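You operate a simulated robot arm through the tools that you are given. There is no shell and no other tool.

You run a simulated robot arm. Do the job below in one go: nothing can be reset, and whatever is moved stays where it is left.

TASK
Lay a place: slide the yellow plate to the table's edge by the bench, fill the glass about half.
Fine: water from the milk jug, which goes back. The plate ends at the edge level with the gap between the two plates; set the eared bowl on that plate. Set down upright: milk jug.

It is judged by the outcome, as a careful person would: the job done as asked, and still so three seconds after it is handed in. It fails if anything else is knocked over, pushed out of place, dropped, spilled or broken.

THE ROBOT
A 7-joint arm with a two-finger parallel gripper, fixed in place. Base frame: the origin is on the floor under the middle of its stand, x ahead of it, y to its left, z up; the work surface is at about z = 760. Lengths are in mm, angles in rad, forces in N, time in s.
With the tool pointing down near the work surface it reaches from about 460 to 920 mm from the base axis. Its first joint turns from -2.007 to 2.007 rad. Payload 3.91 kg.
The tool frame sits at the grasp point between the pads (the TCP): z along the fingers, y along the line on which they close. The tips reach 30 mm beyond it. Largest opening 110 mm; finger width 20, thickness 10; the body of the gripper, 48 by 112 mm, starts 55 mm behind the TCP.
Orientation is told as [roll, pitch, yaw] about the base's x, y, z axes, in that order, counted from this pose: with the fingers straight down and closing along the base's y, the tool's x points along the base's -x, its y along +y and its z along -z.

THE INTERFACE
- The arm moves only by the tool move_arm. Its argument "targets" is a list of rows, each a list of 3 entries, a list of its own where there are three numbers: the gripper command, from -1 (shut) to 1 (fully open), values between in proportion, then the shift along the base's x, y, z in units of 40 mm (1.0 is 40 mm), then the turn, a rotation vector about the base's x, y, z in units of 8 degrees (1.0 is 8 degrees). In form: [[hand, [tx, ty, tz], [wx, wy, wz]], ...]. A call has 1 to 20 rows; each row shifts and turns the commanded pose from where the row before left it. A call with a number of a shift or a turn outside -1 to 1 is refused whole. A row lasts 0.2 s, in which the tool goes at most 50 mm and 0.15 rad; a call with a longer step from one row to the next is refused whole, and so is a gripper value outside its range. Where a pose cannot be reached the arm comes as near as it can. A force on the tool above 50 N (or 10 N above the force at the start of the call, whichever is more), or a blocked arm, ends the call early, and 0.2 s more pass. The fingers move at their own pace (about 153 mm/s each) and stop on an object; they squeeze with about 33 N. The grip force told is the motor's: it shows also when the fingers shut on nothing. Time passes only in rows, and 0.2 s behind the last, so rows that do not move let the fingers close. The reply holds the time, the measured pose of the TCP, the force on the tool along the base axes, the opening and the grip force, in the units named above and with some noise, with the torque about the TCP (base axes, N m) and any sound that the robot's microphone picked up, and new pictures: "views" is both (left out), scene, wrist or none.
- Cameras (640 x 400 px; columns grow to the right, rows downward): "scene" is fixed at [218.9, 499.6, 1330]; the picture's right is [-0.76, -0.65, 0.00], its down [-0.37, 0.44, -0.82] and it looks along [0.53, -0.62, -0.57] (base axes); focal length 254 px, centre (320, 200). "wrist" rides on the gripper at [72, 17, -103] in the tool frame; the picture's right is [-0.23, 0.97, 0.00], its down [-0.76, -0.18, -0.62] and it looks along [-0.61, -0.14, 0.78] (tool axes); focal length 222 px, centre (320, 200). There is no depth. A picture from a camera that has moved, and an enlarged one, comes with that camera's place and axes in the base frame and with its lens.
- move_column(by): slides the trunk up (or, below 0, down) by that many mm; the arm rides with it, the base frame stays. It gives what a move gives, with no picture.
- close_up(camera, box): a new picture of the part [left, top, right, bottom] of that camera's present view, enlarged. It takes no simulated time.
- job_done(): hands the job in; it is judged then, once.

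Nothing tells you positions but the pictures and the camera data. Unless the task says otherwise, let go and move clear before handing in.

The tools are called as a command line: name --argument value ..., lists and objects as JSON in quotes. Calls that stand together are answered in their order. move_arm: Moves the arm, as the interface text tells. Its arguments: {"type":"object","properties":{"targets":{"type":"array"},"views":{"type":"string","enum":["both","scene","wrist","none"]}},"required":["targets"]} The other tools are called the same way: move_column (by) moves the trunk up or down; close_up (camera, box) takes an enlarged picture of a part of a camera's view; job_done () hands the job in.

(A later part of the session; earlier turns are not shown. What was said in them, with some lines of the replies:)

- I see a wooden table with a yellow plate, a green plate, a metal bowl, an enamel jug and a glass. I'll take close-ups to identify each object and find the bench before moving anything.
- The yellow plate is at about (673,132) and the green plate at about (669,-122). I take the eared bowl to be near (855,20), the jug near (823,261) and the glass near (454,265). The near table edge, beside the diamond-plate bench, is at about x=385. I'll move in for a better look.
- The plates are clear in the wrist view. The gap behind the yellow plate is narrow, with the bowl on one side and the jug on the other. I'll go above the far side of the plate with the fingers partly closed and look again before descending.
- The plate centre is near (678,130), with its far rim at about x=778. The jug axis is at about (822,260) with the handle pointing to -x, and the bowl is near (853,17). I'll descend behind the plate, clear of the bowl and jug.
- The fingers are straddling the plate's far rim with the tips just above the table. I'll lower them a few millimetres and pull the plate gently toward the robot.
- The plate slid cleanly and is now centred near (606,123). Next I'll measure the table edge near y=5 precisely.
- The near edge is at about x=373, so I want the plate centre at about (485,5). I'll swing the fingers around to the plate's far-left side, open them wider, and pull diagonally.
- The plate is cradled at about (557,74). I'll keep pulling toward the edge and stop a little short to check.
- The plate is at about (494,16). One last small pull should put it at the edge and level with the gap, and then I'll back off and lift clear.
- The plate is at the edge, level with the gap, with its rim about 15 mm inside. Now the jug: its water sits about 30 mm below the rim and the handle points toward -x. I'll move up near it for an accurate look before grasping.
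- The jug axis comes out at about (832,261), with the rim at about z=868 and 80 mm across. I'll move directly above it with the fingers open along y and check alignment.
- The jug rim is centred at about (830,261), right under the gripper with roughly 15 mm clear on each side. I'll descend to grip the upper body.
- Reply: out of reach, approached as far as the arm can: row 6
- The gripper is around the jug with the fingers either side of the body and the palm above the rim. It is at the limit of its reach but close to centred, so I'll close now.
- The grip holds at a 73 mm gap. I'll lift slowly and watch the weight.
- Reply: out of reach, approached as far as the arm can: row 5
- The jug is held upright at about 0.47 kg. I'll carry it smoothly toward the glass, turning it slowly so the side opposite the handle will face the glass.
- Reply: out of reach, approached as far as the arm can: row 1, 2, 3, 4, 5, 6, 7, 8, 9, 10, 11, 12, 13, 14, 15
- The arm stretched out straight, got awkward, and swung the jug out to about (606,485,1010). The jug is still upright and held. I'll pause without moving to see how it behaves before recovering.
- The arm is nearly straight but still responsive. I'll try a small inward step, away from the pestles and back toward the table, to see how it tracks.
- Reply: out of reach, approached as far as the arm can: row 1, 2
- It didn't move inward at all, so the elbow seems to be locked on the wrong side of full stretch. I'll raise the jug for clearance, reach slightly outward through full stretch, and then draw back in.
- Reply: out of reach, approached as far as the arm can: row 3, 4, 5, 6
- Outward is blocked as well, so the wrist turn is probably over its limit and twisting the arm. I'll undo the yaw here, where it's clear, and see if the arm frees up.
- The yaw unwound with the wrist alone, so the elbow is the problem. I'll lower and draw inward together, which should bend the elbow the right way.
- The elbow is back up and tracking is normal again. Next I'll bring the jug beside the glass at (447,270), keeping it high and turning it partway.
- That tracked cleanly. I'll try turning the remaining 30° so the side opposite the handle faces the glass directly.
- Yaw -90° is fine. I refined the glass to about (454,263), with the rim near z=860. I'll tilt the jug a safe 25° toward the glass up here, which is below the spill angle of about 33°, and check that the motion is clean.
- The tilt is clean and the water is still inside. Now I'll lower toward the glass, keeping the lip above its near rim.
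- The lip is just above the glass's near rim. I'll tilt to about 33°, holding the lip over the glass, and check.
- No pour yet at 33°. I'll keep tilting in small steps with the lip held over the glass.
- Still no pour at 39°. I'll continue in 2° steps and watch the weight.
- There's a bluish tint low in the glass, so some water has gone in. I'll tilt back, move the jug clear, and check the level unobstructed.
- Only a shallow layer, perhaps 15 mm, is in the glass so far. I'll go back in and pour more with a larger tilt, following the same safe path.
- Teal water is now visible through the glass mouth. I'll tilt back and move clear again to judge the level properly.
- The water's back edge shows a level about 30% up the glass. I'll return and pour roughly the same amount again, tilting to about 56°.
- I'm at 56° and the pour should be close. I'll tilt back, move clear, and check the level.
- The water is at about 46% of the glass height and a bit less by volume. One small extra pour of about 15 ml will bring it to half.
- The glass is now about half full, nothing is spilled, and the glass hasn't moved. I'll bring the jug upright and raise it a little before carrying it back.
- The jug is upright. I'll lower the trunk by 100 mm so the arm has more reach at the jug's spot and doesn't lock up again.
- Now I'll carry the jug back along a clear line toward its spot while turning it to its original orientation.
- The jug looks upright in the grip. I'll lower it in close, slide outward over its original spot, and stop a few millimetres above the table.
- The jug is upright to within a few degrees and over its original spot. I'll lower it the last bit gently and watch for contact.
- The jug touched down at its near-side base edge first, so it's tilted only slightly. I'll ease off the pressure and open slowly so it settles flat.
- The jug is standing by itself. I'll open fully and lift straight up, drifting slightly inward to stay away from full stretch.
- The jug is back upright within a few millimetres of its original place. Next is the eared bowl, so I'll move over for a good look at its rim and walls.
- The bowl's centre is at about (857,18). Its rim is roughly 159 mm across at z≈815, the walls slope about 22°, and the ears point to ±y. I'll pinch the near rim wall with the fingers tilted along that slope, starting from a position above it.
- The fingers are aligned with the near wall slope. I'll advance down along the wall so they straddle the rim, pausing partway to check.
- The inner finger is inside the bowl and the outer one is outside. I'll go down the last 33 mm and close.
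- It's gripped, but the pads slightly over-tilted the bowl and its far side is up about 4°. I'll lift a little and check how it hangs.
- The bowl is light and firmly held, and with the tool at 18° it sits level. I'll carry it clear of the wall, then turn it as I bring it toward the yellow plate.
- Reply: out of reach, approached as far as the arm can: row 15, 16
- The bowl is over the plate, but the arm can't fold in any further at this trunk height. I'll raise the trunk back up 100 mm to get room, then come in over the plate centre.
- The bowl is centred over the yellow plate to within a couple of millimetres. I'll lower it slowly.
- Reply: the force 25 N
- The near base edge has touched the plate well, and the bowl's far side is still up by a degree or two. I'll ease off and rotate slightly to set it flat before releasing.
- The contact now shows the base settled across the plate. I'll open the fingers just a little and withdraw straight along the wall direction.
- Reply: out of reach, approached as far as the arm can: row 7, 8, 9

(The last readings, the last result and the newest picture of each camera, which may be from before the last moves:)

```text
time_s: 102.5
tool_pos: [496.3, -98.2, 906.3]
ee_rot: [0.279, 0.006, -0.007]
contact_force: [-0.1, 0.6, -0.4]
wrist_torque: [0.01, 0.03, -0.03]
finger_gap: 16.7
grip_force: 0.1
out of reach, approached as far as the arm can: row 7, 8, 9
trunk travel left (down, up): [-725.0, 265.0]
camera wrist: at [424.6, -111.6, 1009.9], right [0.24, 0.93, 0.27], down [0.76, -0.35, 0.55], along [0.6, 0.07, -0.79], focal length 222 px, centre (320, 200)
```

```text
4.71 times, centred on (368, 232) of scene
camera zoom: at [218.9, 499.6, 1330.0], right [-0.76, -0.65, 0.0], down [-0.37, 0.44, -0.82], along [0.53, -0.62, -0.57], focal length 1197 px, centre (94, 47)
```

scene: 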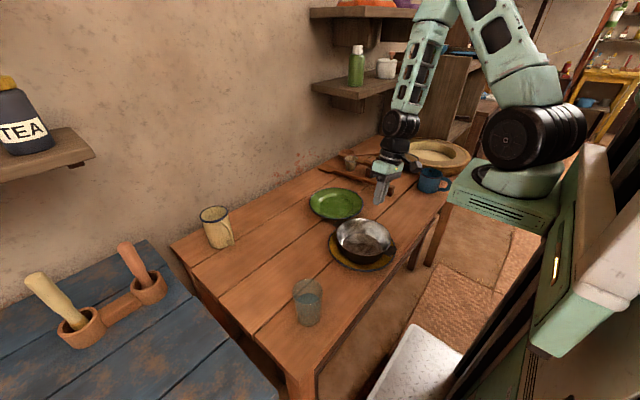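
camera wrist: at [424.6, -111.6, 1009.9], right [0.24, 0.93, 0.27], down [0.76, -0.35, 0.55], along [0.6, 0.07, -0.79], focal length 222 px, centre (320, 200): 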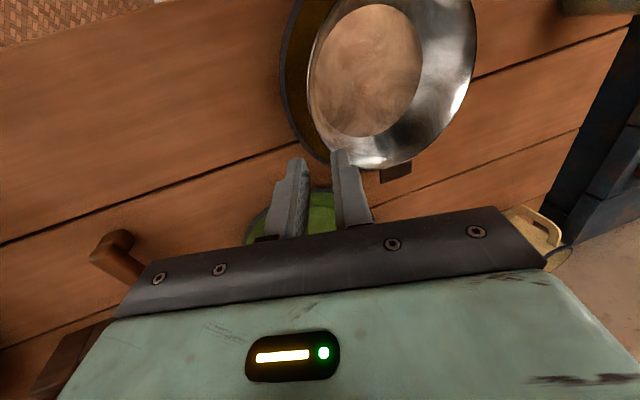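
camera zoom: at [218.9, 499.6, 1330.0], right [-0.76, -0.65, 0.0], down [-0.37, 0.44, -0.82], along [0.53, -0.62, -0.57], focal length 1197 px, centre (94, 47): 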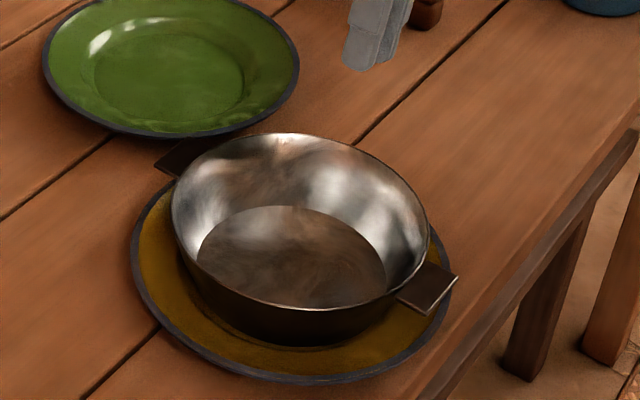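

The bowl sits level and centred on the yellow plate. I'll back the arm away, up and clear, and then check the whole scene.

move_arm --targets '[[-0.7, [0.4, 0, 0.3], [0, 0, 0]], [-0.5, [0.5, 0, 0.5], [-0.3, 0, 0]], [-0.3, [0.5, 0.1, 0.6], [-0.3, 0, 0]], [-0.3, [0.5, 0.1, 0.6], [-0.3, 0, 0]], [-0.3, [0.5, 0.1, 0.6], [-0.3, 0, 0]], [-0.3, [0.5, 0.1, 0.6], [-0.3, 0, 0]], [-0.3, [0.3, 0.1, 0.6], [-0.3, 0, 0]], [-0.3, [0.2, 0.1, 0.5], [-0.2, 0, 0]], [-0.3, [0, 0, 0], [0, 0, 0]]]' --views "both"

close_up --camera "scene" --box '[170, 150, 440, 340]'

close_up --camera "scene" --box '[180, 190, 260, 260]'

close_up --camera "scene" --box '[290, 270, 326, 330]'

```text
time_s: 104.5
tool_pos: [632.2, -74.1, 1077.4]
ee_rot: [0.0, 0.003, -0.008]
contact_force: [-0.4, 0.2, 0.4]
wrist_torque: [0.01, -0.02, -0.02]
finger_gap: 38.6
grip_force: 0.1
trunk travel left (down, up): [-725.0, 265.0]
camera wrist: at [560.0, -58.9, 1180.3], right [0.24, 0.97, 0.0], down [0.76, -0.18, 0.62], along [0.6, -0.15, -0.78], focal length 222 px, centre (320, 200)
```

scene: 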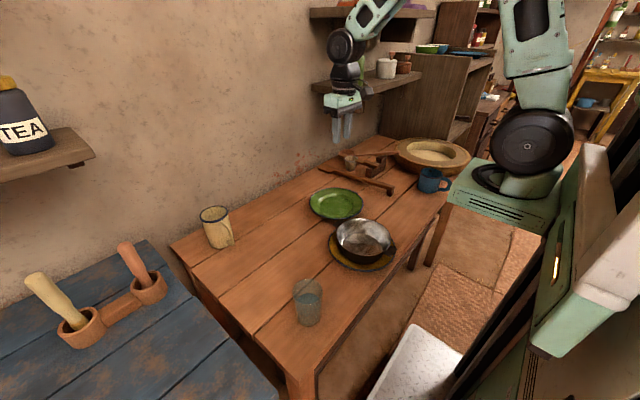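
wrist: 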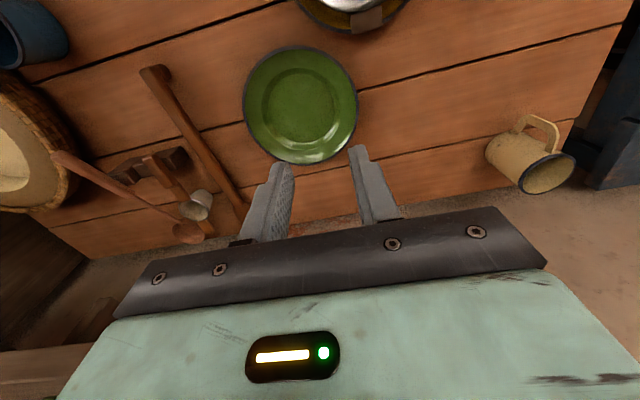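

```text
2.11 times, centred on (305, 245) of scene
camera zoom: at [218.9, 499.6, 1330.0], right [-0.76, -0.65, 0.0], down [-0.37, 0.44, -0.82], along [0.53, -0.62, -0.57], focal length 535 px, centre (352, 105)
```

zoom: 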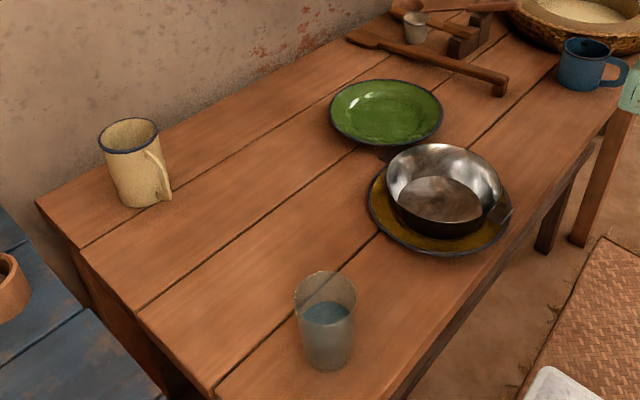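

```text
5.71 times, centred on (220, 225) of scene
camera zoom: at [218.9, 499.6, 1330.0], right [-0.76, -0.65, 0.0], down [-0.37, 0.44, -0.82], along [0.53, -0.62, -0.57], focal length 1453 px, centre (891, 57)
```

zoom: 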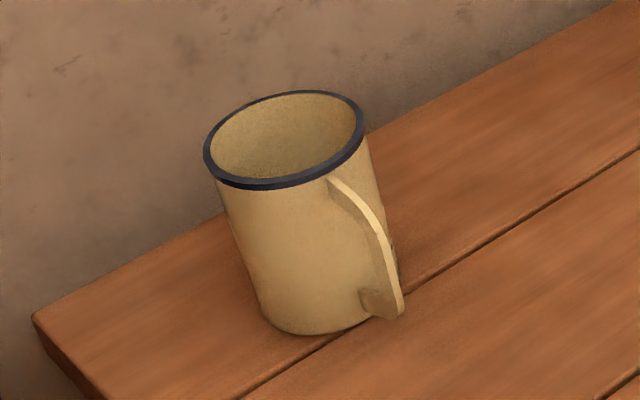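

```text
6.67 times, centred on (308, 300) of scene
camera zoom: at [218.9, 499.6, 1330.0], right [-0.76, -0.65, 0.0], down [-0.37, 0.44, -0.82], along [0.53, -0.62, -0.57], focal length 1695 px, centre (400, -467)
```

zoom: 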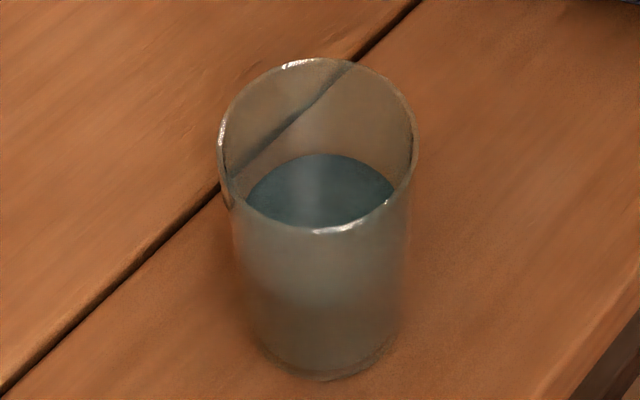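

Final check of the scene:
- **Plate:** the yellow plate is at the near edge, level with the gap.
- **Bowl:** it is seated level on that plate.
- **Glass:** it is about half full, and I see no spills.
- **Jug:** it is upright within a few millimetres of its original spot.
- **Arm:** it is clear, with nothing held.

I'm handing in.

job_done

```text
The job is handed in.
```

The place is laid and handed in. I haven't seen a verdict, so this is how the scene looked in the last pictures:

- **Yellow plate:** it sits at the table's near edge, with its rim about 15 mm inside and its centre level with the gap between the two plates. I took the bench to be the diamond-plate one on the robot's side, because only that long edge has a spot level with the gap.
- **Eared bowl:** it rests level on the yellow plate, within 2–3 mm of centre. Its ears now point toward and away from the edge.
- **Glass:** it is about half full, roughly 54% by height and 46% by volume as estimated from the pictures. The glass hasn't moved and I saw no spills.
- **Milk jug:** it is upright, within about 5 mm of where it started.

While I was carrying the full jug, the arm stretched out straight and swung it over the blue bench with the pestles. It stayed upright and held, and nothing there looked disturbed.
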